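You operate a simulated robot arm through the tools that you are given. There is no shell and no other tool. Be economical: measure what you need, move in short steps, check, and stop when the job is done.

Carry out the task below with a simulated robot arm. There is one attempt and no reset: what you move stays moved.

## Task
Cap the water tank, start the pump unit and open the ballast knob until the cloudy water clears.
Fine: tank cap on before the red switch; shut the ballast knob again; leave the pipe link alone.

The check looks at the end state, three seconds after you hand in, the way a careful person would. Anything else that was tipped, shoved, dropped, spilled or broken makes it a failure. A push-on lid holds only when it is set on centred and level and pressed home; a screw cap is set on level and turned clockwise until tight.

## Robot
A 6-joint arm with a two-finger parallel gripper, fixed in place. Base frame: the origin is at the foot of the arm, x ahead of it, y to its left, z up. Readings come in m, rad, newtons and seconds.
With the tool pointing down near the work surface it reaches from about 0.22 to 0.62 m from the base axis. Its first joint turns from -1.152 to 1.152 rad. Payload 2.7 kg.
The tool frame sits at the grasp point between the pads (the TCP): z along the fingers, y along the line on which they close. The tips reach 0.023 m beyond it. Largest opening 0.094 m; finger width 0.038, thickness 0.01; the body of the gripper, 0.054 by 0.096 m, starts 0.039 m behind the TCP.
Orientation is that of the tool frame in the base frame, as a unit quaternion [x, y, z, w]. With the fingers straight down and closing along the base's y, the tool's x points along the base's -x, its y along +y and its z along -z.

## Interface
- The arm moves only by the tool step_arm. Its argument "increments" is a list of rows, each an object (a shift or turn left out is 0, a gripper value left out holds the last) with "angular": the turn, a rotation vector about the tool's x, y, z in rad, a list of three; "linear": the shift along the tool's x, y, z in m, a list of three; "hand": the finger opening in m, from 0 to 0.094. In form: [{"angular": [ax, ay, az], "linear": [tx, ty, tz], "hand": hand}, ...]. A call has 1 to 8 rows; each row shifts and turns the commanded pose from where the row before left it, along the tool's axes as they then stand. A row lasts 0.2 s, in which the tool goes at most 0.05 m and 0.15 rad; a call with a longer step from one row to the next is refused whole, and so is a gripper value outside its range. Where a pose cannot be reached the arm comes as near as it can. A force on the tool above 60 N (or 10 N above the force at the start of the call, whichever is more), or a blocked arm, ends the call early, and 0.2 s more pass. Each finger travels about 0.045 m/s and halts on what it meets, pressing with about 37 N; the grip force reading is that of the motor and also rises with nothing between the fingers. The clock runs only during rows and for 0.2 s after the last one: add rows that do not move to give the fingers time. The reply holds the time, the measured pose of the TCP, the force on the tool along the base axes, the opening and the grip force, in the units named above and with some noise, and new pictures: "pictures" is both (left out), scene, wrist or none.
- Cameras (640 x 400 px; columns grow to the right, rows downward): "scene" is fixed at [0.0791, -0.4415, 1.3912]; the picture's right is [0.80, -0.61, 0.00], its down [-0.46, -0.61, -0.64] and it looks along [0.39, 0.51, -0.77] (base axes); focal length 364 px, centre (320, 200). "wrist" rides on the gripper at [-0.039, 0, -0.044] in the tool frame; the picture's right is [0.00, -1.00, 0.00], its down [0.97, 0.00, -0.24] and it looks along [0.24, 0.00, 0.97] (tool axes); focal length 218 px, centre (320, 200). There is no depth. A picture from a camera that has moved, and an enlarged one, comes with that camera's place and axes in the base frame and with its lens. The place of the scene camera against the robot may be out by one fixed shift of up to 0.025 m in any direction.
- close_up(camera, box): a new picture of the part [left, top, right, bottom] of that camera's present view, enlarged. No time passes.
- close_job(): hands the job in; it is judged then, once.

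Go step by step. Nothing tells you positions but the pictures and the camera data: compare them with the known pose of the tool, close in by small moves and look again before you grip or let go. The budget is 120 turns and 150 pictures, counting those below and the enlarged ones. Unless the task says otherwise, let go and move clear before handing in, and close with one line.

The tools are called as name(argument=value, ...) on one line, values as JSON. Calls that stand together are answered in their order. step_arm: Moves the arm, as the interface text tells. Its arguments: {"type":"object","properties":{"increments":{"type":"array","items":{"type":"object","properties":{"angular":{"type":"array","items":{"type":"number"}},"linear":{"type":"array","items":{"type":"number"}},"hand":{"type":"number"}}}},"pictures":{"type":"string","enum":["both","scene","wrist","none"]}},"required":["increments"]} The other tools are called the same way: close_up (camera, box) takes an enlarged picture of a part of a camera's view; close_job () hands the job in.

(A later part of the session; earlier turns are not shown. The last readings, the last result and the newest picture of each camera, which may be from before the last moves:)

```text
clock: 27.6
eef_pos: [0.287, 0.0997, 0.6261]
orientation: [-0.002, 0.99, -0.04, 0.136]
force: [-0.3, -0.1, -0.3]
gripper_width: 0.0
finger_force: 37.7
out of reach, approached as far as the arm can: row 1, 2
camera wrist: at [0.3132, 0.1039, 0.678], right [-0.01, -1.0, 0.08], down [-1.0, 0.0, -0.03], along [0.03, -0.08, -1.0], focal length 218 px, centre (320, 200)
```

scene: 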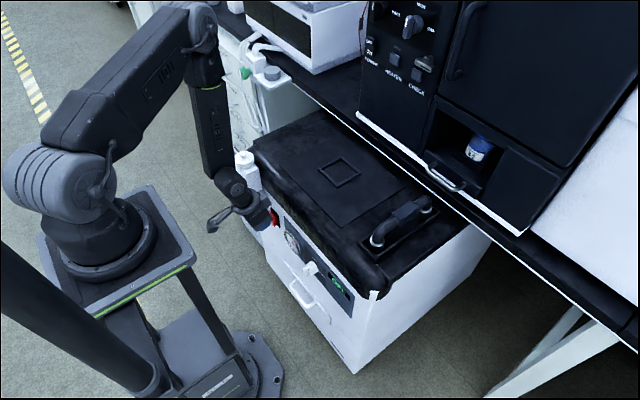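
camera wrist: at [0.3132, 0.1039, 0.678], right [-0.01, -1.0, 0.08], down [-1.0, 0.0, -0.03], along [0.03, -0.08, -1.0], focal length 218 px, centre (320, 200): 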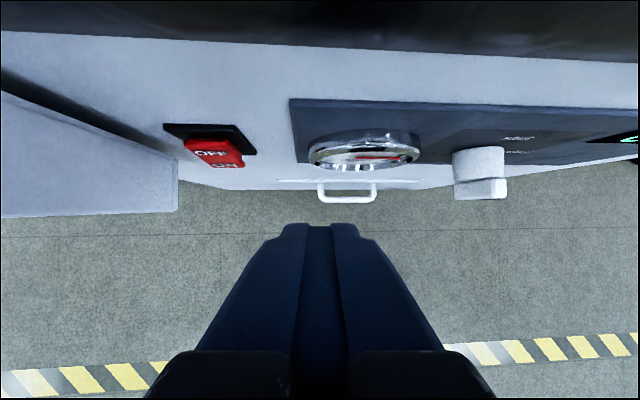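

A tilt of 0.27 rad is available here, which is enough. I'll zoom in on the switch and knob before approaching.

close_up(camera="wrist", box=[150, 100, 270, 190])

close_up(camera="wrist", box=[420, 90, 640, 210])

close_up(camera="scene", box=[260, 200, 320, 260])

```text
4.44 times, centred on (210, 145) of wrist
camera zoom: at [0.3132, 0.1039, 0.678], right [-0.01, -1.0, 0.08], down [-1.0, 0.0, -0.03], along [0.03, -0.08, -1.0], focal length 970 px, centre (809, 444)
```

zoom: 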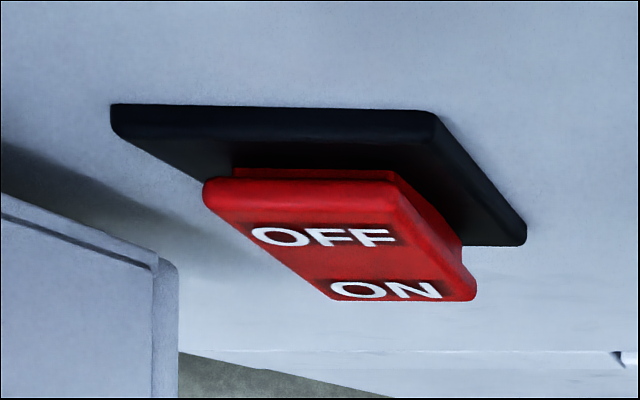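

```text
2.91 times, centred on (530, 150) of wrist
camera zoom: at [0.3132, 0.1039, 0.678], right [-0.01, -1.0, 0.08], down [-1.0, 0.0, -0.03], along [0.03, -0.08, -1.0], focal length 635 px, centre (-291, 346)
```

zoom: 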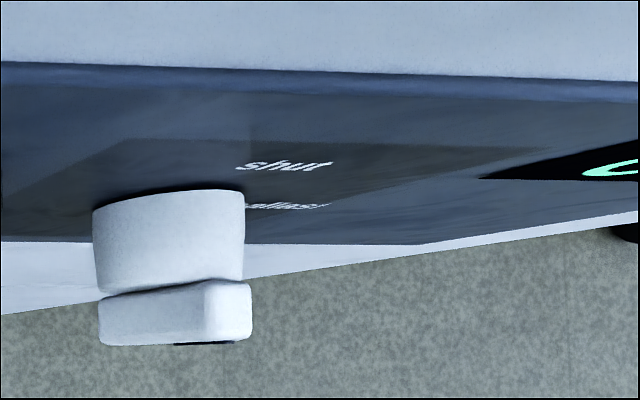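

```text
6.67 times, centred on (290, 230) of scene
camera zoom: at [0.0791, -0.4415, 1.3912], right [0.8, -0.61, 0.0], down [-0.46, -0.61, -0.64], along [0.39, 0.51, -0.77], focal length 2428 px, centre (520, 0)
```

zoom: 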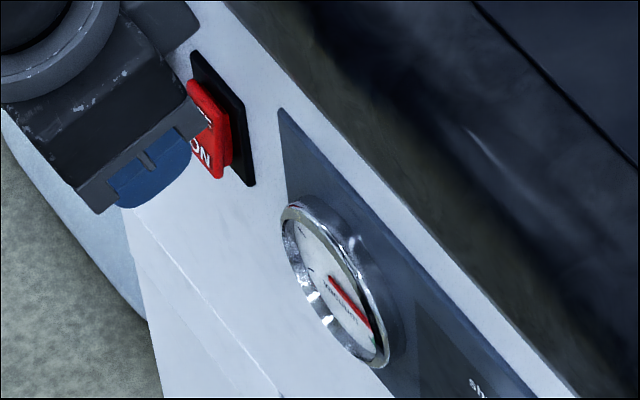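

The ON half is at about y = 0.164, z = 0.505, with the switch face at x ≈ 0.347. I'll correct the sideways lean, move level with it, and stay back from the panel.

step_arm(increments=[{"angular": [-0.08, 0, 0]}, {"angular": [-0.05, 0, 0]}, {"linear": [0.0083, 0.0133, 0.0237]}, {"linear": [0.0083, 0.0133, 0.0237]}, {"linear": [0.0083, 0.0133, 0.0237]}, {}])

```text
clock: 29.0
eef_pos: [0.28, 0.142, 0.5526]
orientation: [-0.011, 0.991, 0.024, 0.135]
force: [-0.3, -0.8, 0.2]
gripper_width: 0.0
finger_force: 37.0
camera wrist: at [0.306, 0.1403, 0.6059], right [0.03, -1.0, -0.04], down [-1.0, -0.03, -0.03], along [0.03, 0.05, -1.0], focal length 218 px, centre (320, 200)
```

scene: 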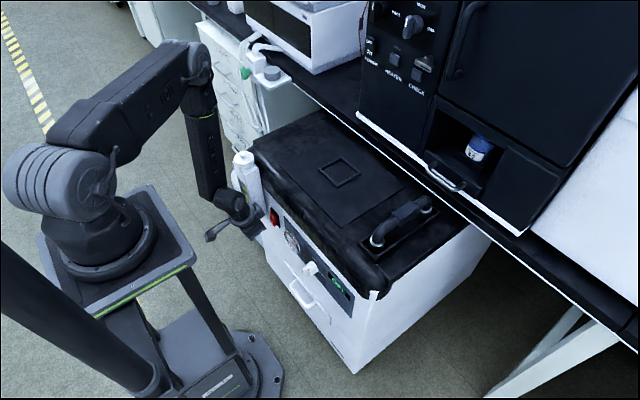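
wrist: 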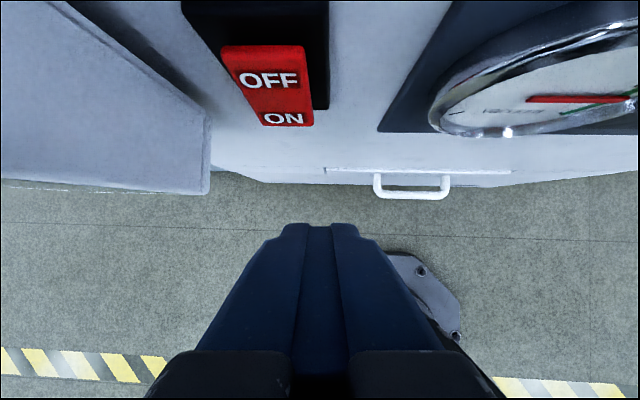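

The switch is well in view with its ON half at z ≈ 0.51. I'll lower to that level, shift slightly in y (keeping clear of the tank) and move forward most of the way.

step_arm(increments=[{"linear": [0.007, 0.011, 0.025]}, {"linear": [-0.0193, 0, 0.0053]}, {}])

close_up(camera="scene", box=[215, 170, 315, 250])

```text
clock: 29.8
eef_pos: [0.2994, 0.1545, 0.5263]
orientation: [-0.01, 0.991, 0.024, 0.134]
force: [0.4, 0.6, 0.1]
gripper_width: 0.0003
finger_force: 37.0
camera wrist: at [0.3252, 0.1535, 0.5787], right [0.03, -1.0, -0.04], down [-1.0, -0.03, -0.03], along [0.03, 0.05, -1.0], focal length 218 px, centre (320, 200)
```

scene: 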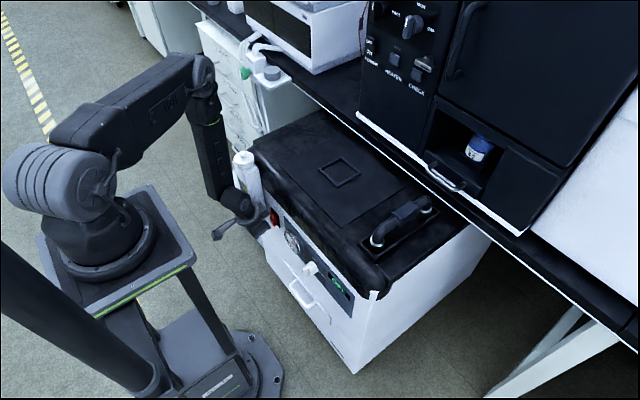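
wrist: 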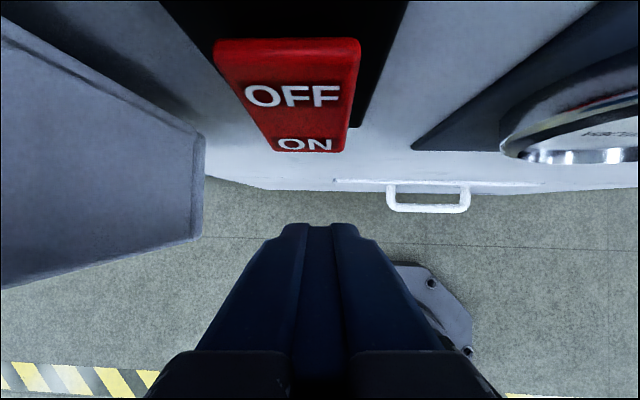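

```text
5.00 times, centred on (265, 210) of scene
camera zoom: at [0.0791, -0.4415, 1.3912], right [0.8, -0.61, 0.0], down [-0.46, -0.61, -0.64], along [0.39, 0.51, -0.77], focal length 1821 px, centre (595, 150)
```

zoom: 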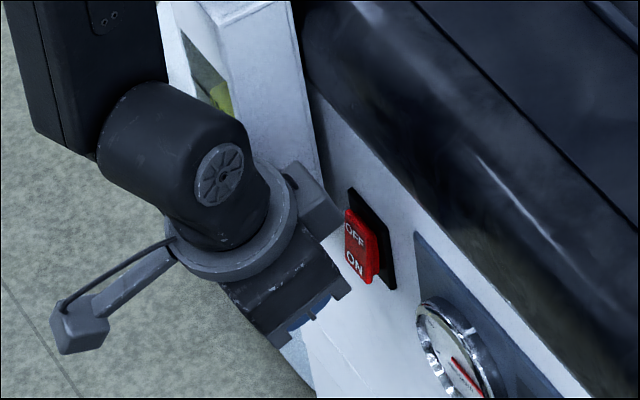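

The camera box on the gripper's front would reach the panel about when the fingertip does. I'll back off slightly and try more forward tilt so the fingertip leads.

step_arm(increments=[{"linear": [0.0193, 0, -0.0053]}, {"angular": [0, -0.08, 0]}, {"angular": [0, -0.08, 0]}, {"angular": [0, -0.08, 0]}, {}], pictures="scene")

```text
clock: 31.0
eef_pos: [0.2804, 0.1556, 0.5273]
orientation: [-0.007, 0.967, 0.024, 0.253]
force: [0.3, 0.1, -0.6]
gripper_width: 0.0
finger_force: 36.6
```

scene: 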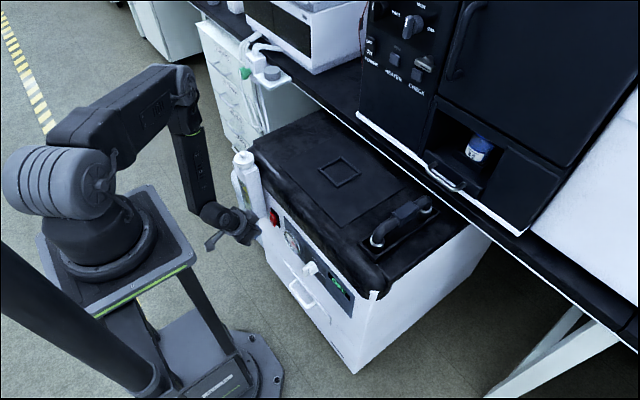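

Tilting works well at this height. I'll add more.

step_arm(increments=[{"angular": [0, -0.1, 0]}, {"angular": [0, -0.1, 0]}, {"angular": [0, -0.1, 0]}, {"angular": [0, -0.1, 0]}, {"angular": [0, -0.1, 0]}, {}])

```text
clock: 32.4
eef_pos: [0.2813, 0.1556, 0.5266]
orientation: [-0.002, 0.874, 0.027, 0.485]
force: [0.4, -0.8, 1.2]
gripper_width: 0.0001
finger_force: 37.0
camera wrist: at [0.2645, 0.1511, 0.5832], right [0.03, -1.0, -0.04], down [-0.72, 0.01, -0.7], along [0.69, 0.05, -0.72], focal length 218 px, centre (320, 200)
```

scene: 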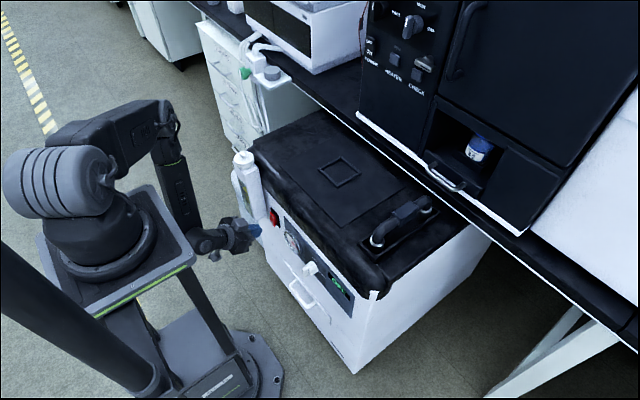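
wrist: 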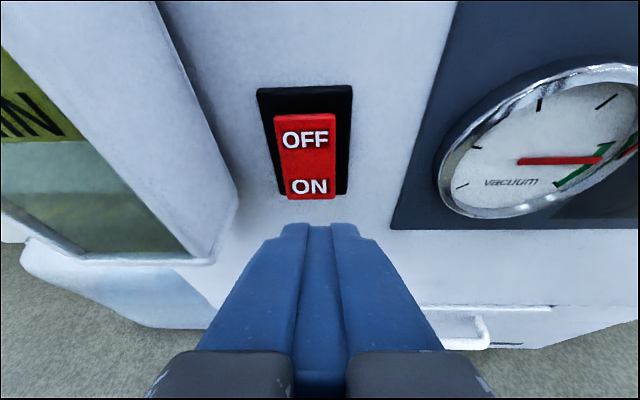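

Now I have a clear frontal view with the tool about 58° forward. I'll line the fingertip up with the ON half and advance close to it.

step_arm(increments=[{"linear": [0.0127, 0.005, 0.008]}, {"linear": [-0.0133, 0, 0.0212]}, {}])

close_up(camera="wrist", box=[240, 80, 400, 260])

```text
clock: 33.2
eef_pos: [0.3057, 0.162, 0.5143]
orientation: [0.0, 0.875, 0.026, 0.483]
force: [-0.7, -0.1, -0.2]
gripper_width: 0.0
finger_force: 37.4
camera wrist: at [0.2883, 0.1576, 0.5699], right [0.03, -1.0, -0.04], down [-0.72, 0.01, -0.69], along [0.69, 0.05, -0.72], focal length 218 px, centre (320, 200)
```

scene: 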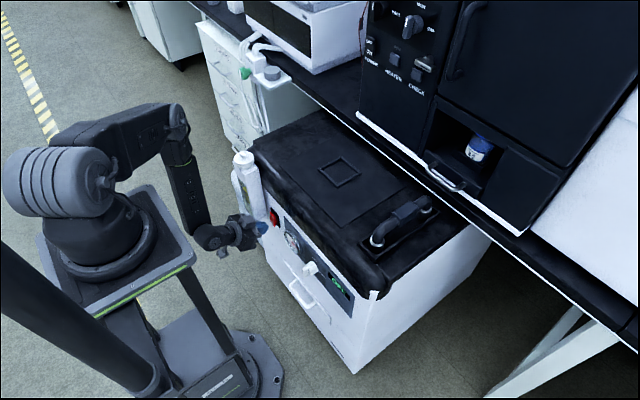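
wrist: 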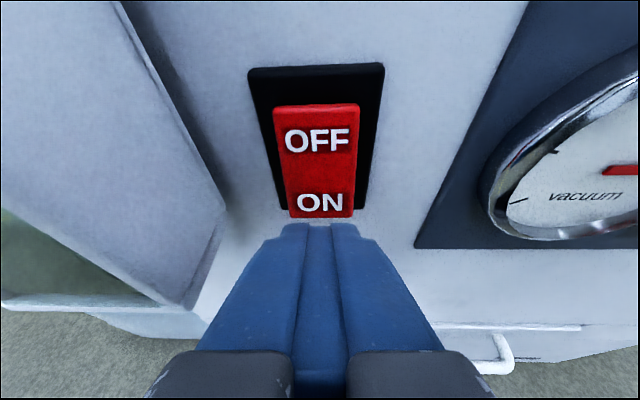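

```text
2.22 times, centred on (320, 170) of wrist
camera zoom: at [0.2883, 0.1576, 0.5699], right [0.03, -1.0, -0.04], down [-0.72, 0.01, -0.69], along [0.69, 0.05, -0.72], focal length 485 px, centre (320, 267)
```

zoom: 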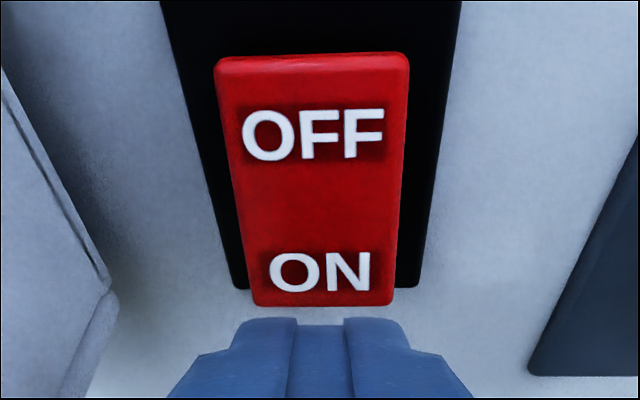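

The fingertip lines up with the ON half. I'll press forward gently.

step_arm(increments=[{"linear": [-0.0018, 0, 0.0047]}, {"linear": [-0.0018, 0, 0.0047]}, {"linear": [-0.0022, 0, 0.0042]}, {}], pictures="wrist")

```text
clock: 34.2
eef_pos: [0.3188, 0.1622, 0.5116]
orientation: [-0.002, 0.876, 0.024, 0.482]
force: [-29.9, 6.0, 6.2]
gripper_width: 0.0002
finger_force: 36.8
camera wrist: at [0.3015, 0.1577, 0.5672], right [0.03, -1.0, -0.04], down [-0.72, 0.01, -0.69], along [0.69, 0.05, -0.72], focal length 218 px, centre (320, 200)
```

wrist: 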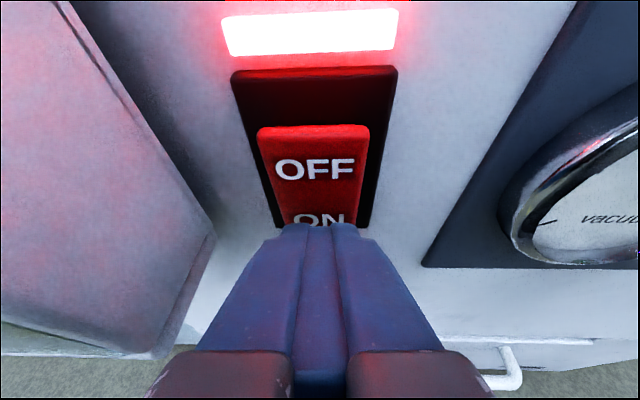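

The switch was pressed with 30 N and a red lamp lit above it. I'll back off and look.

step_arm(increments=[{"linear": [0.0159, 0, -0.0254]}, {"linear": [0.0159, 0, -0.0254]}, {}])

close_up(camera="scene", box=[250, 200, 410, 300])

close_up(camera="scene", box=[220, 130, 320, 230])

```text
clock: 35.0
eef_pos: [0.2577, 0.1595, 0.5094]
orientation: [0.0, 0.875, 0.026, 0.483]
force: [0.7, 0.5, -0.5]
gripper_width: 0.0001
finger_force: 36.9
camera wrist: at [0.2419, 0.156, 0.5656], right [0.03, -1.0, -0.05], down [-0.72, 0.01, -0.69], along [0.69, 0.05, -0.72], focal length 218 px, centre (320, 200)
```

scene: 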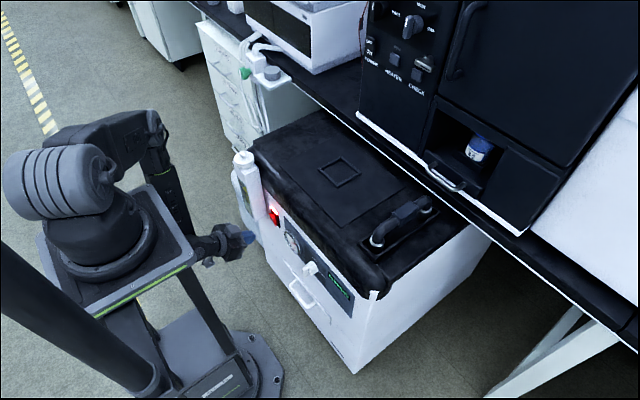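
wrist: 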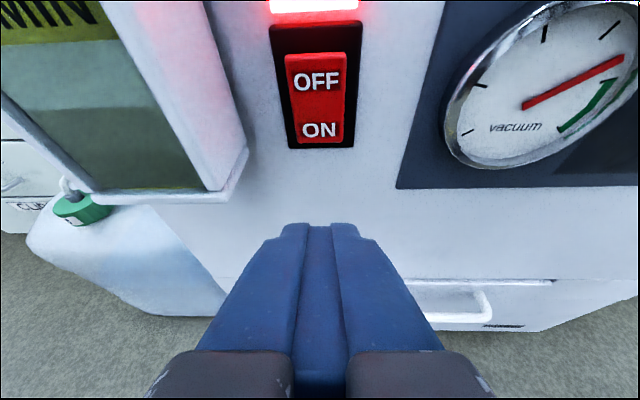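

```text
4.00 times, centred on (330, 250) of scene
camera zoom: at [0.0791, -0.4415, 1.3912], right [0.8, -0.61, 0.0], down [-0.46, -0.61, -0.64], along [0.39, 0.51, -0.77], focal length 1457 px, centre (280, 0)
```

zoom: 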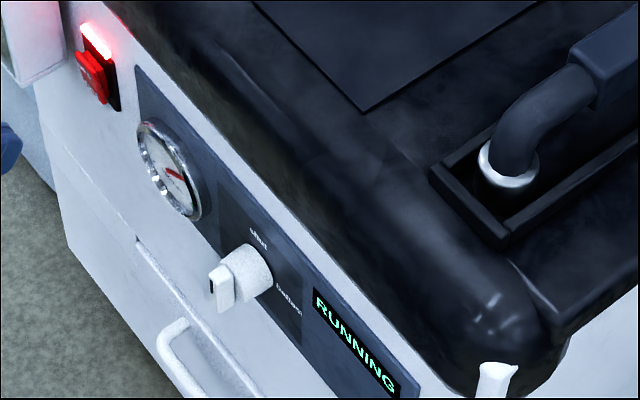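

```text
4.00 times, centred on (270, 180) of scene
camera zoom: at [0.0791, -0.4415, 1.3912], right [0.8, -0.61, 0.0], down [-0.46, -0.61, -0.64], along [0.39, 0.51, -0.77], focal length 1457 px, centre (520, 280)
```

zoom: 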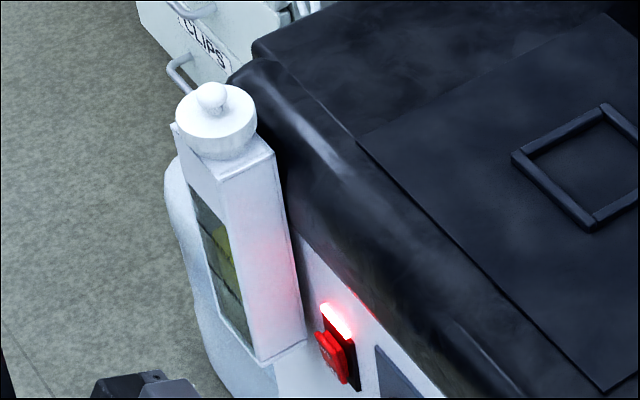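

The display shows RUNNING and the cap is still in place. Now the ballast knob: I'll slide sideways toward it and take a look.

step_arm(increments=[{"linear": [-0.005, -0.035, 0.008]}, {"linear": [-0.005, -0.035, 0.008]}, {"linear": [-0.005, -0.035, 0.008]}, {}])

close_up(camera="wrist", box=[400, 60, 640, 220])

```text
clock: 36.0
eef_pos: [0.2939, 0.0547, 0.506]
orientation: [-0.002, 0.875, 0.026, 0.483]
force: [0.1, -0.6, 0.5]
gripper_width: 0.0
finger_force: 37.0
camera wrist: at [0.2768, 0.0519, 0.5615], right [0.03, -1.0, -0.04], down [-0.72, 0.01, -0.69], along [0.69, 0.05, -0.72], focal length 218 px, centre (320, 200)
```

scene: 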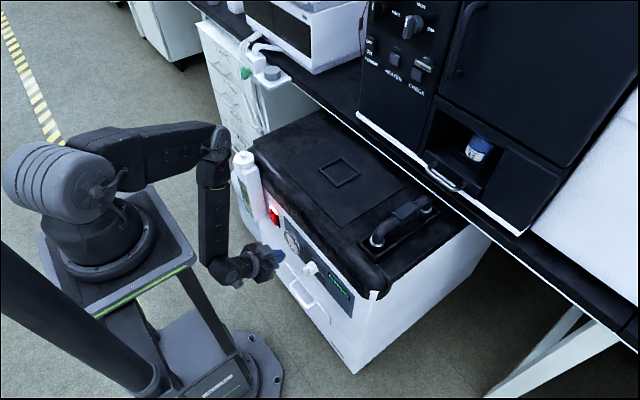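
wrist: 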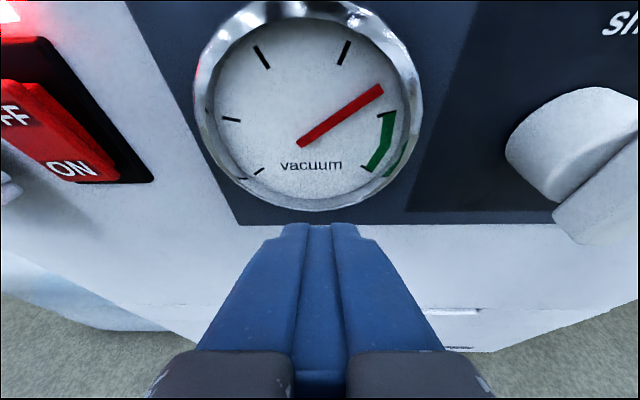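

```text
2.50 times, centred on (520, 140) of wrist
camera zoom: at [0.2768, 0.0519, 0.5615], right [0.03, -1.0, -0.04], down [-0.72, 0.01, -0.69], along [0.69, 0.05, -0.72], focal length 546 px, centre (-180, 350)
```

zoom: 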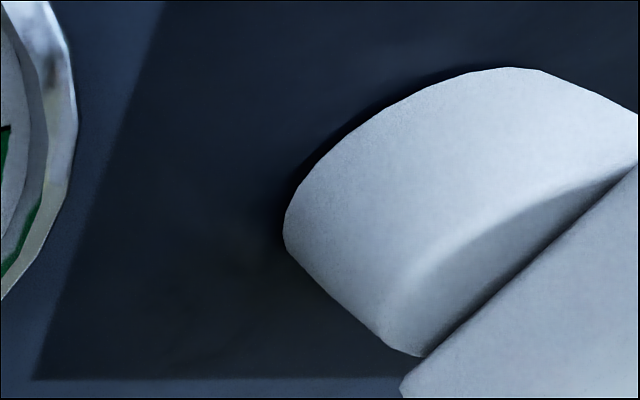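

The arm is clear of its pedestal. I'll back off a little and continue to the knob.

step_arm(increments=[{"linear": [0.012, -0.001, -0.019]}, {"linear": [0.001, -0.041, -0.004]}, {"linear": [0, -0.041, 0]}, {}])

close_up(camera="wrist", box=[200, 0, 520, 200])

```text
clock: 37.0
eef_pos: [0.2671, -0.028, 0.5039]
orientation: [0.0, 0.875, 0.025, 0.483]
force: [-0.2, 0.5, -0.4]
gripper_width: 0.0
finger_force: 36.9
camera wrist: at [0.2514, -0.0318, 0.5607], right [0.03, -1.0, -0.04], down [-0.72, 0.01, -0.69], along [0.69, 0.05, -0.72], focal length 218 px, centre (320, 200)
```

scene: 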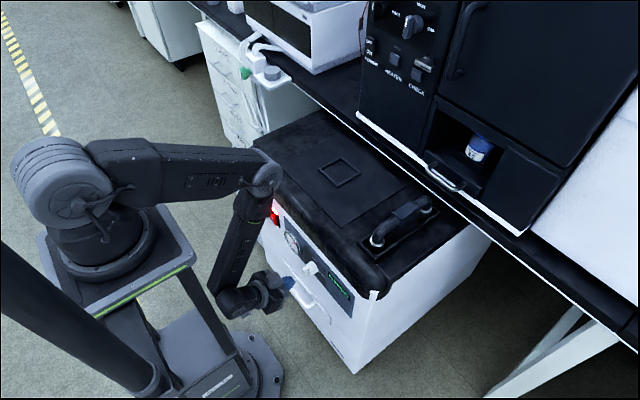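
wrist: 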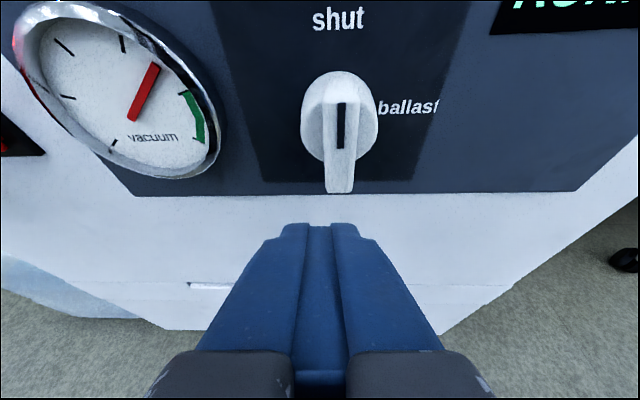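

```text
2.00 times, centred on (360, 100) of wrist
camera zoom: at [0.2514, -0.0318, 0.5607], right [0.03, -1.0, -0.04], down [-0.72, 0.01, -0.69], along [0.69, 0.05, -0.72], focal length 436 px, centre (240, 400)
```

zoom: 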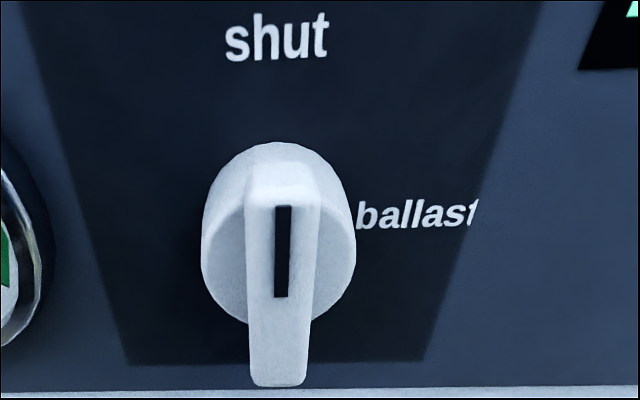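

The knob's bar handle is vertical, pointing to "shut", at about y = -0.036, z = 0.515, with its front at x ≈ 0.322. "Ballast" is 90° clockwise. I'll bring the tool to horizontal to grip and turn the bar.

step_arm(increments=[{"angular": [0.044, 0, -0.024]}, {"angular": [0, -0.11, 0]}, {"angular": [0, -0.11, 0]}, {"angular": [0, -0.11, 0]}, {"angular": [0, -0.11, 0]}, {"angular": [0, -0.11, 0]}, {}])

```text
clock: 38.6
eef_pos: [0.3267, -0.0397, 0.5733]
orientation: [0.0, 0.712, 0.001, 0.703]
force: [0.5, 0.1, 0.0]
gripper_width: 0.0
finger_force: 36.9
out of reach, approached as far as the arm can: row 2, 3, 4, 5, 6
camera wrist: at [0.2827, -0.0393, 0.6132], right [0.0, -1.0, 0.0], down [-0.25, 0.0, -0.97], along [0.97, 0.0, -0.25], focal length 218 px, centre (320, 200)
```

scene: 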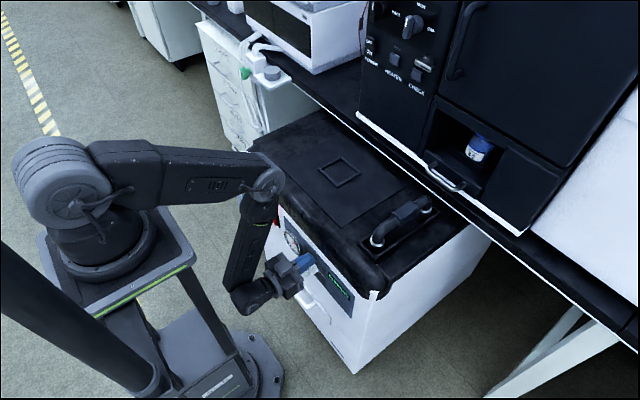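
wrist: 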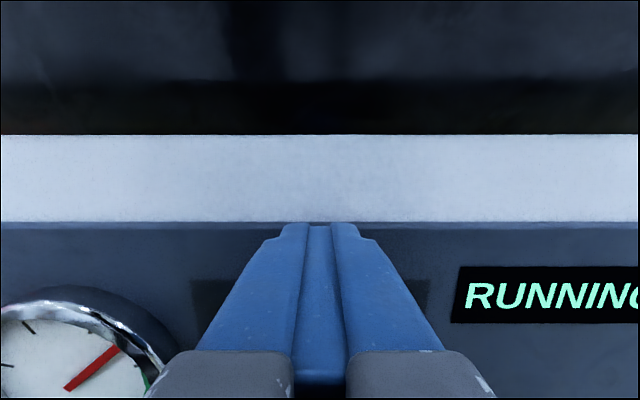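

The tool went horizontal, but the arm was pushed to just above the knob, at the edge of its reach. I'll retreat along the tool and ease the tilt back a bit.

step_arm(increments=[{"linear": [0, 0, -0.012]}, {"angular": [0, 0.09, 0], "linear": [0, 0, -0.012]}, {"angular": [0, 0.09, 0], "linear": [0, 0, -0.012]}, {"angular": [0, 0.09, 0], "linear": [0, 0, -0.012]}, {}])

```text
clock: 39.8
eef_pos: [0.2901, -0.0391, 0.5782]
orientation: [-0.001, 0.8, 0.002, 0.6]
force: [0.6, -0.7, 0.2]
gripper_width: 0.0001
finger_force: 37.1
out of reach, approached as far as the arm can: row 1
camera wrist: at [0.2593, -0.039, 0.6276], right [0.0, -1.0, 0.0], down [-0.5, 0.0, -0.87], along [0.87, 0.0, -0.5], focal length 218 px, centre (320, 200)
```

scene: 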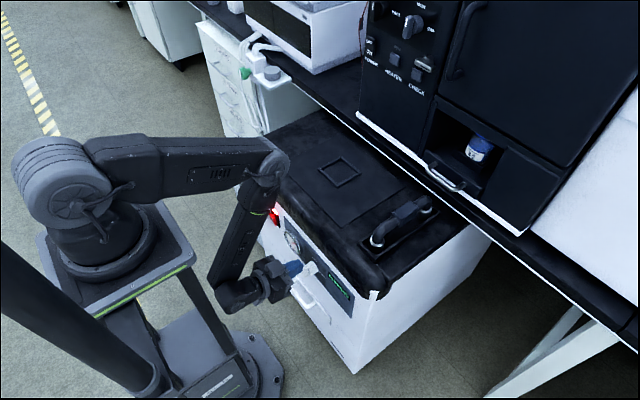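
wrist: 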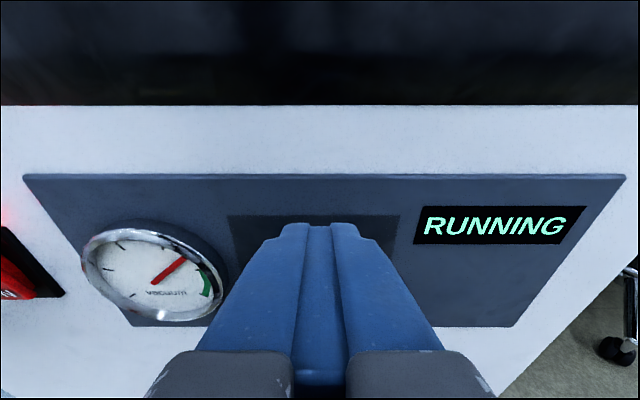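

The tool is at 74° tilt. I'll descend to knob height with the fingers opened to 40 mm, staying in front of the bar.

step_arm(increments=[{"linear": [0.0028, 0.0, -0.0096], "hand": 0.04}, {"linear": [0.02, 0.001, 0.0042]}, {"linear": [0.02, 0.001, 0.0042]}, {"linear": [0.02, 0.001, 0.0042]}, {}])

close_up(camera="scene", box=[240, 220, 360, 310])

```text
clock: 41.0
eef_pos: [0.2886, -0.0401, 0.5426]
orientation: [0.0, 0.8, 0.001, 0.6]
force: [0.1, -0.1, 0.5]
gripper_width: 0.04
finger_force: 0.1
out of reach, approached as far as the arm can: row 3, 4
camera wrist: at [0.2571, -0.0411, 0.5915], right [0.0, -1.0, 0.0], down [-0.5, 0.0, -0.87], along [0.87, 0.0, -0.5], focal length 218 px, centre (320, 200)
```

scene: 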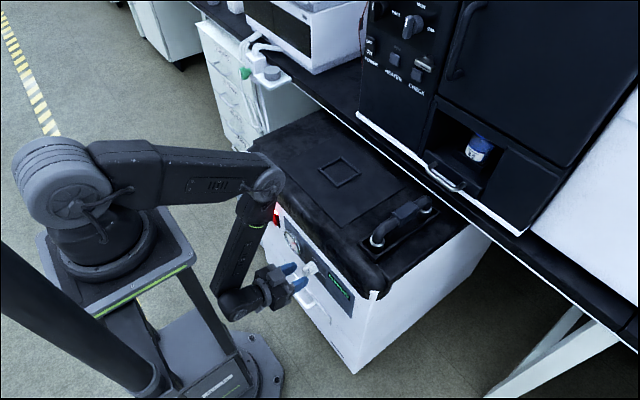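
wrist: 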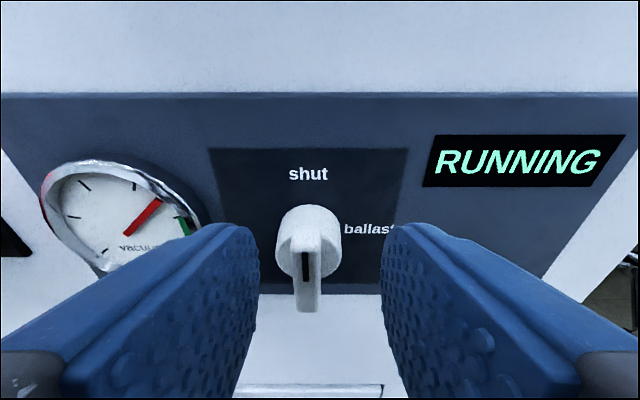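

```text
4.44 times, centred on (300, 265) of scene
camera zoom: at [0.0791, -0.4415, 1.3912], right [0.8, -0.61, 0.0], down [-0.46, -0.61, -0.64], along [0.39, 0.51, -0.77], focal length 1618 px, centre (409, -89)
```

zoom: 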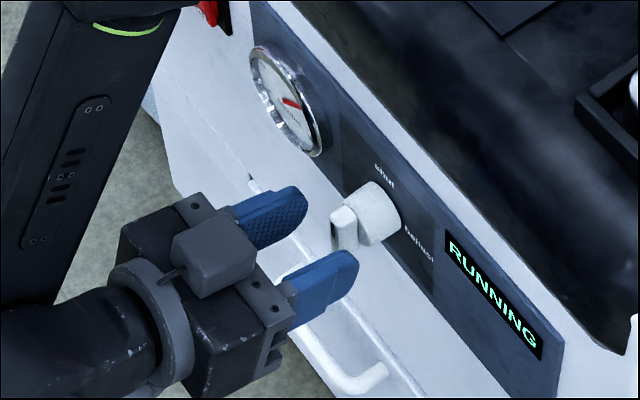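

The fingers straddle the bar (bar at y = -0.035, z = 0.515). I'll ease the tilt to about 1.1 rad, lower and centre.

step_arm(increments=[{"angular": [0, 0.0935, 0]}, {"angular": [0, 0.0935, 0]}, {"linear": [0.0129, 0.0025, 0.0066]}, {"linear": [0.0129, 0.0025, 0.0066]}, {}])

close_up(camera="scene", box=[260, 220, 360, 300])

```text
clock: 42.2
eef_pos: [0.2896, -0.0382, 0.5122]
orientation: [0.0, 0.852, 0.0, 0.523]
force: [-0.7, 0.9, 0.4]
gripper_width: 0.04
finger_force: 0.0
camera wrist: at [0.2676, -0.0371, 0.5675], right [0.0, -1.0, 0.0], down [-0.65, 0.0, -0.76], along [0.76, 0.0, -0.65], focal length 218 px, centre (320, 200)
```

scene: 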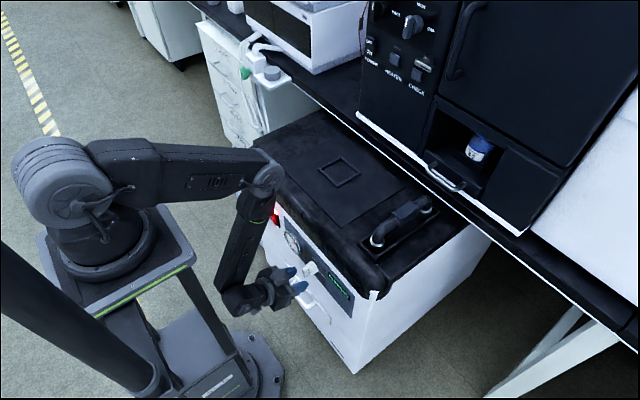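
wrist: 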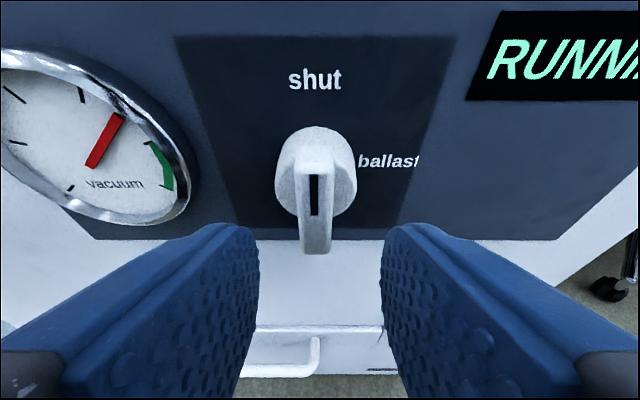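

```text
5.00 times, centred on (310, 260) of scene
camera zoom: at [0.0791, -0.4415, 1.3912], right [0.8, -0.61, 0.0], down [-0.46, -0.61, -0.64], along [0.39, 0.51, -0.77], focal length 1821 px, centre (370, -100)
```

zoom: 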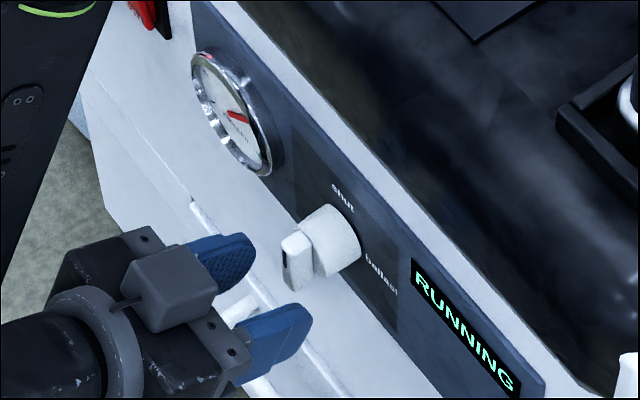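

The pose is good. I'll advance 12 mm so the pads overlap the bar, centre it, then close.

step_arm(increments=[{"linear": [-0.0028, 0.001, 0.0055]}, {"linear": [-0.0028, 0.001, 0.0055]}, {}, {"hand": 0.0}, {}, {}, {}])

close_up(camera="scene", box=[260, 220, 360, 300])

```text
clock: 43.8
eef_pos: [0.3023, -0.0354, 0.5131]
orientation: [-0.001, 0.852, 0.001, 0.524]
force: [4.4, -7.0, -1.7]
gripper_width: 0.0119
finger_force: 44.6
camera wrist: at [0.2802, -0.0353, 0.5678], right [0.0, -1.0, 0.0], down [-0.65, 0.0, -0.76], along [0.76, 0.0, -0.65], focal length 218 px, centre (320, 200)
```

scene: 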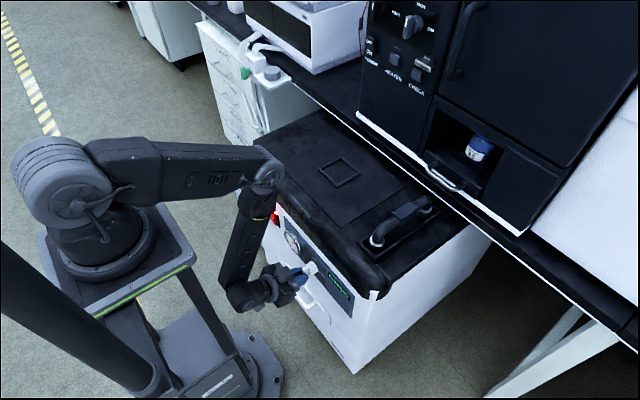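
wrist: 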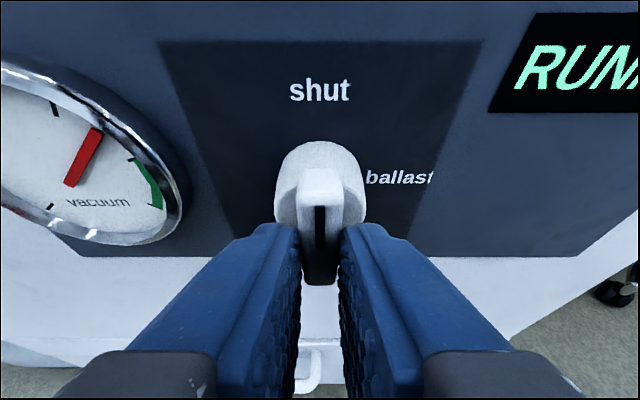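

```text
5.00 times, centred on (310, 260) of scene
camera zoom: at [0.0792, -0.4416, 1.3912], right [0.8, -0.61, 0.0], down [-0.46, -0.61, -0.64], along [0.39, 0.51, -0.77], focal length 1821 px, centre (370, -100)
```

zoom: 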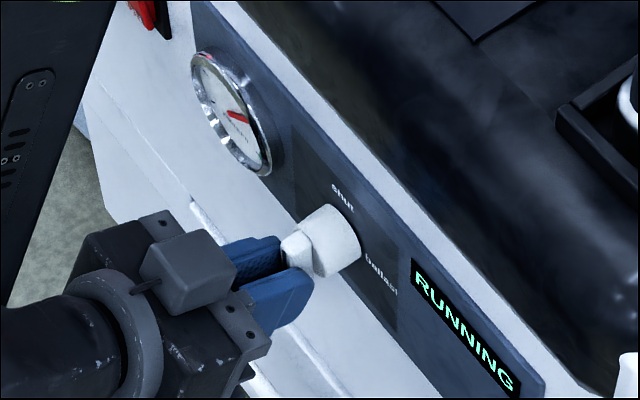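

The bar is held (12 mm wide). I'll turn it clockwise about the knob's axis in small steps.

step_arm(increments=[{"angular": [-0.0452, 0, 0.0892]}, {"angular": [-0.0452, 0, 0.0892]}, {"angular": [-0.0452, 0, 0.0892]}, {"angular": [-0.0452, 0, 0.0892]}, {}])

```text
clock: 45.0
eef_pos: [0.302, -0.0336, 0.5134]
orientation: [0.104, 0.835, 0.171, 0.512]
force: [-6.6, -1.3, -4.0]
gripper_width: 0.0117
finger_force: 45.1
camera wrist: at [0.2804, -0.0562, 0.5637], right [0.0, -0.92, -0.39], down [-0.66, 0.3, -0.7], along [0.76, 0.26, -0.6], focal length 218 px, centre (320, 200)
```

scene: 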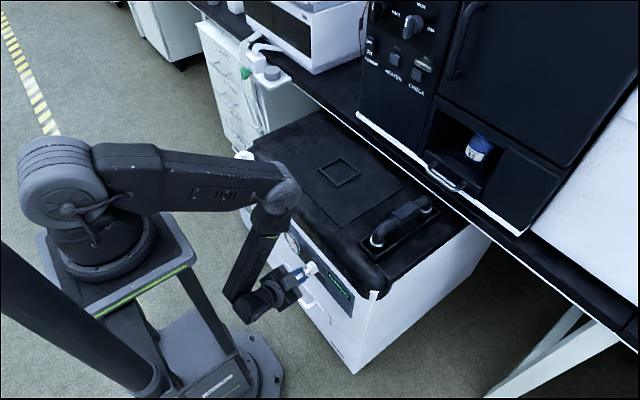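
wrist: 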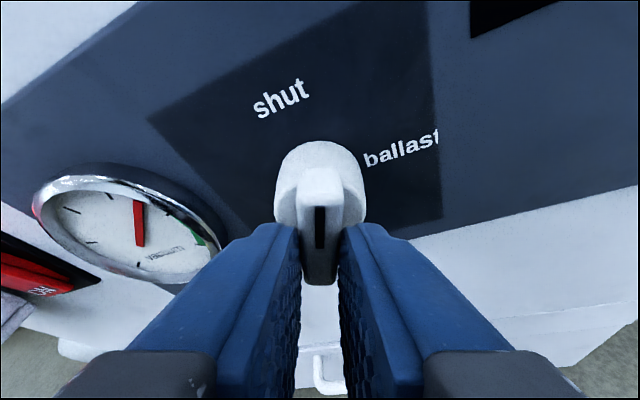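

The knob turns with the gripper, about 23° so far, with low forces. I'll keep turning.

step_arm(increments=[{"angular": [-0.0452, 0, 0.0892]}, {"angular": [-0.0452, 0, 0.0892]}, {"angular": [-0.0452, 0, 0.0892]}, {"angular": [-0.0452, 0, 0.0892]}, {"angular": [-0.0452, 0, 0.0892]}, {}])

close_up(camera="scene", box=[220, 140, 280, 260])

```text
clock: 46.4
eef_pos: [0.3021, -0.0348, 0.5145]
orientation: [0.227, 0.768, 0.372, 0.469]
force: [-8.0, 10.8, -8.3]
gripper_width: 0.0118
finger_force: 44.9
camera wrist: at [0.2807, -0.0772, 0.5479], right [0.0, -0.62, -0.78], down [-0.66, 0.59, -0.47], along [0.75, 0.52, -0.41], focal length 218 px, centre (320, 200)
```

scene: 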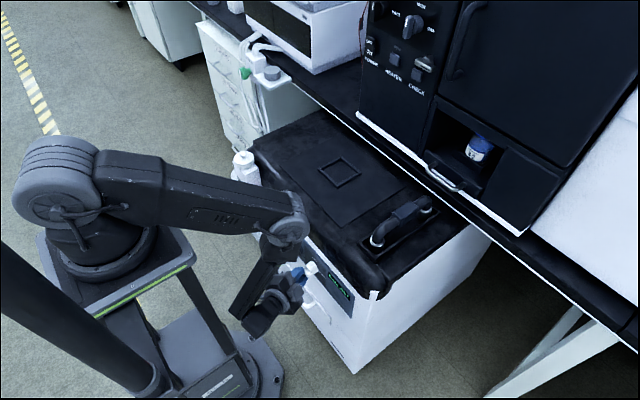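
wrist: 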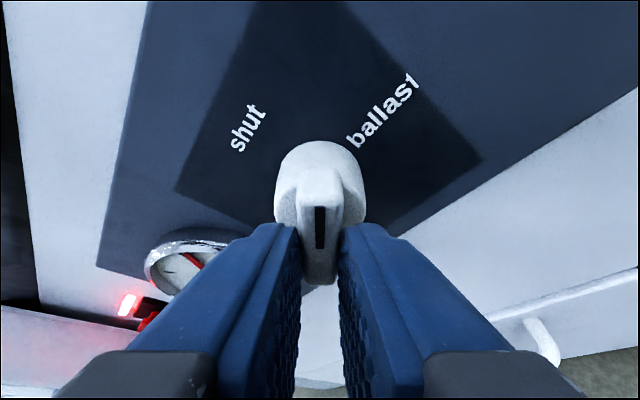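

```text
3.33 times, centred on (250, 200) of scene
camera zoom: at [0.0791, -0.4414, 1.3913], right [0.8, -0.61, 0.0], down [-0.46, -0.61, -0.64], along [0.39, 0.51, -0.77], focal length 1214 px, centre (553, 200)
```

zoom: 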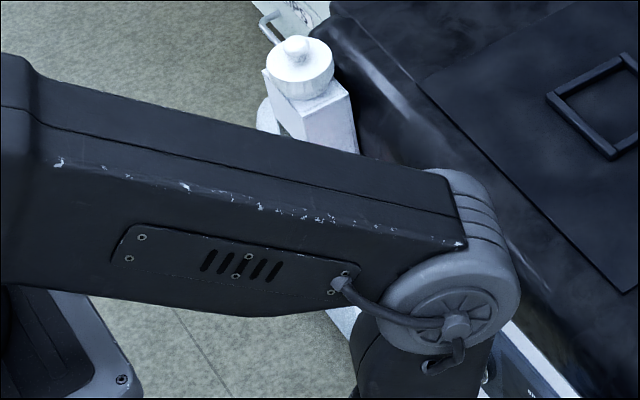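

It's at 51° and all is smooth. I'll continue turning.

step_arm(increments=[{"angular": [-0.0452, 0, 0.0892]}, {"angular": [-0.0452, 0, 0.0892]}, {"angular": [-0.0452, 0, 0.0892]}, {}])

```text
clock: 46.9
eef_pos: [0.3017, -0.0344, 0.5162]
orientation: [0.256, 0.751, 0.412, 0.448]
force: [3.5, -0.6, -7.0]
gripper_width: 0.0118
finger_force: 45.2
out of reach, approached as far as the arm can: row 1, 2
stopped in row 2: the force on the tool passed its limit (the readings are from after the stop); the commanded pose is now the measured one
camera wrist: at [0.281, -0.0821, 0.5447], right [-0.02, -0.53, -0.85], down [-0.67, 0.64, -0.39], along [0.75, 0.56, -0.36], focal length 218 px, centre (320, 200)
```

scene: 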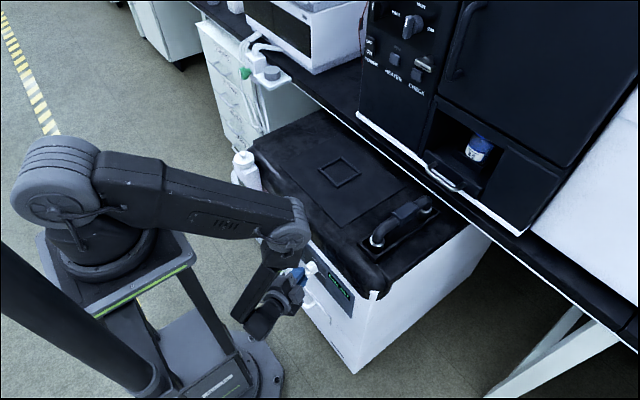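
wrist: 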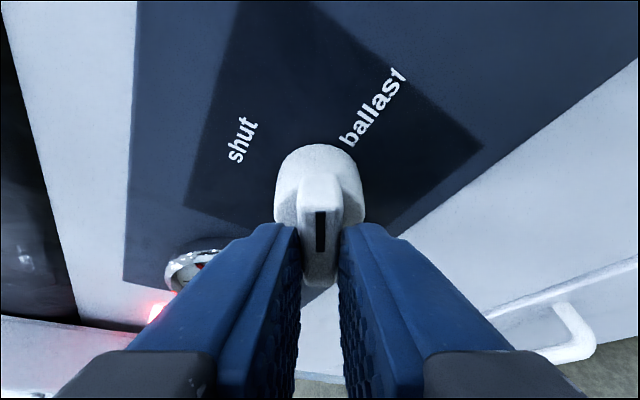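

The arm's reach limits this move at about 57°. A turn about the tool's own axis should still be possible, so I'll continue the last 30° that way.

step_arm(increments=[{"angular": [0, 0, 0.1]}, {"angular": [0, 0, 0.1]}, {"angular": [0, 0, 0.1]}, {}])

```text
clock: 47.9
eef_pos: [0.3024, -0.0342, 0.5185]
orientation: [0.363, 0.704, 0.478, 0.38]
force: [0.2, 18.8, 23.1]
gripper_width: 0.0133
finger_force: 44.8
camera wrist: at [0.2801, -0.0861, 0.5365], right [-0.15, -0.28, -0.95], down [-0.64, 0.76, -0.12], along [0.75, 0.59, -0.29], focal length 218 px, centre (320, 200)
```

scene: 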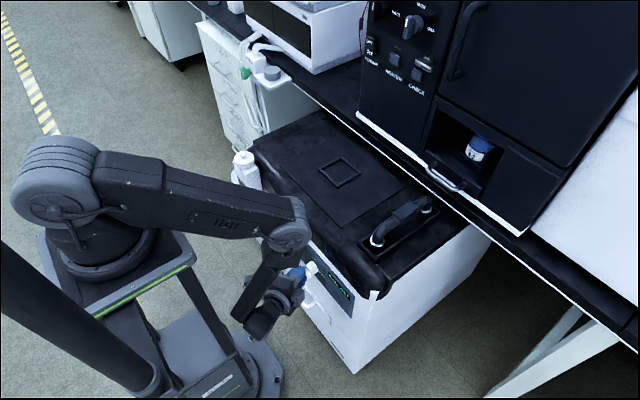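
wrist: 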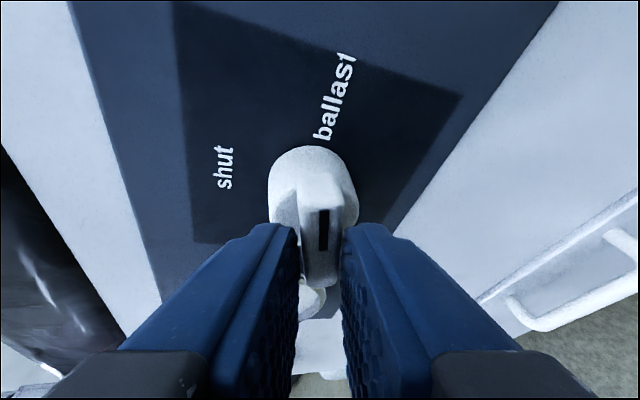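

It's at about 72° now, with some side load. I'll relax by 2 mm along the closing direction and finish the turn.

step_arm(increments=[{"linear": [0.0007, 0.002, 0]}, {"angular": [0, 0, 0.08]}, {"angular": [0, 0, 0.08]}, {"angular": [0, 0, 0.08]}, {}])

```text
clock: 49.1
eef_pos: [0.3016, -0.0338, 0.5206]
orientation: [0.446, 0.651, 0.521, 0.325]
force: [-21.5, -1.0, 48.4]
gripper_width: 0.0144
finger_force: 45.3
camera wrist: at [0.2779, -0.0868, 0.5291], right [-0.24, -0.06, -0.97], down [-0.59, 0.8, 0.1], along [0.77, 0.6, -0.23], focal length 218 px, centre (320, 200)
```

scene: 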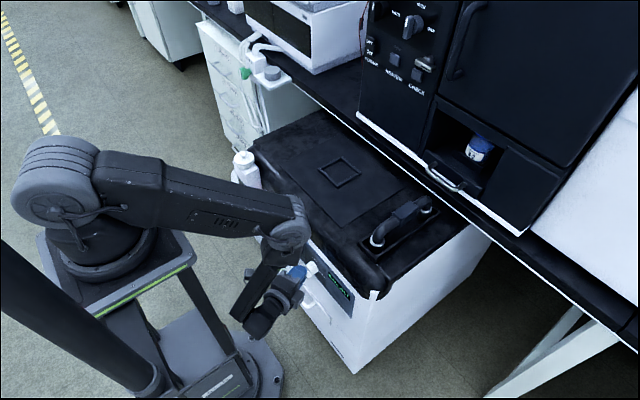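
wrist: 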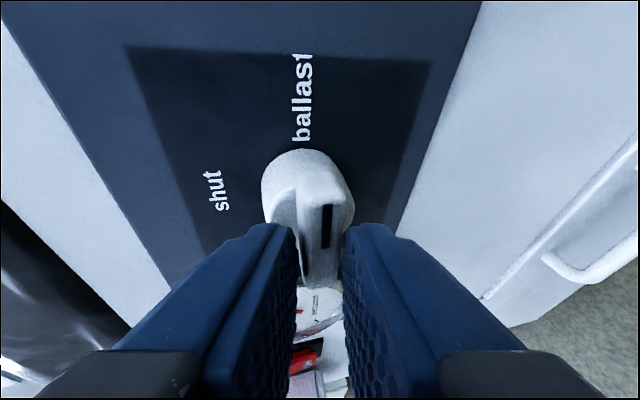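

The knob now points at "ballast", with the load rising against what looks like its end stop. I'll open the fingers, back straight off and check the knob and water.

step_arm(increments=[{"hand": 0.04}, {}, {}, {"linear": [0, 0, -0.02]}, {"linear": [0, 0, -0.015]}, {}])

close_up(camera="scene", box=[240, 220, 380, 320])

```text
clock: 50.5
eef_pos: [0.2771, -0.0503, 0.5272]
orientation: [0.442, 0.656, 0.516, 0.328]
force: [0.9, -0.5, 0.2]
gripper_width: 0.0401
finger_force: 0.1
camera wrist: at [0.2543, -0.1039, 0.5376], right [-0.24, -0.08, -0.97], down [-0.6, 0.8, 0.09], along [0.77, 0.6, -0.24], focal length 218 px, centre (320, 200)
```

scene: 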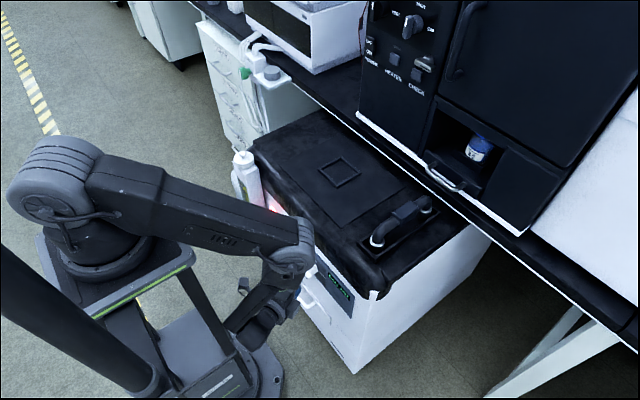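
wrist: 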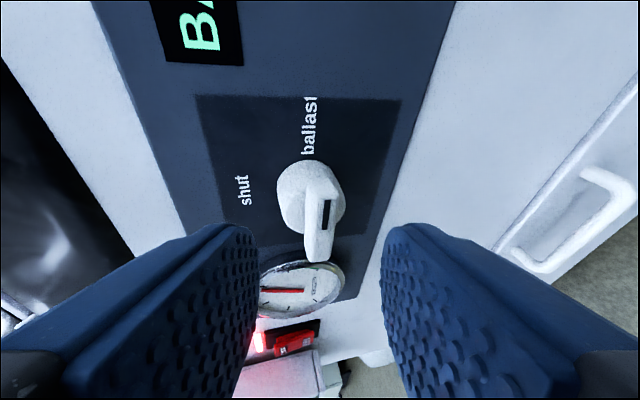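

```text
4.00 times, centred on (310, 270) of scene
camera zoom: at [0.0804, -0.441, 1.3913], right [0.8, -0.61, 0.0], down [-0.46, -0.61, -0.64], along [0.39, 0.51, -0.77], focal length 1457 px, centre (360, -80)
```

zoom: 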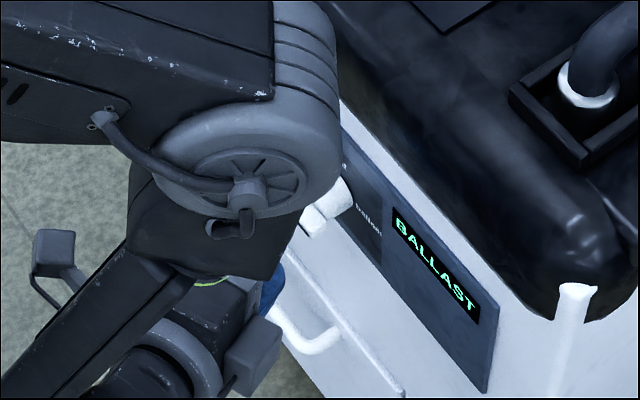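

The display now reads BALLAST, so ballast is open. I'll check the water in the tank window and let some time pass.

step_arm(increments=[{}, {}, {}, {}, {}, {}, {}, {}], pictures="none")

close_up(camera="scene", box=[220, 140, 300, 240])

```text
clock: 52.3
eef_pos: [0.2782, -0.0515, 0.5281]
orientation: [0.442, 0.655, 0.517, 0.328]
force: [0.9, -0.9, 0.1]
gripper_width: 0.0402
finger_force: 0.0
```

```text
4.00 times, centred on (260, 190) of scene
camera zoom: at [0.0802, -0.4414, 1.3912], right [0.8, -0.61, 0.0], down [-0.46, -0.61, -0.64], along [0.39, 0.51, -0.77], focal length 1457 px, centre (560, 240)
```

zoom: 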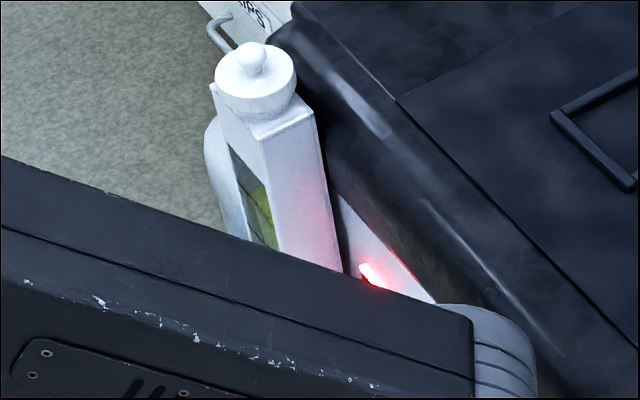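

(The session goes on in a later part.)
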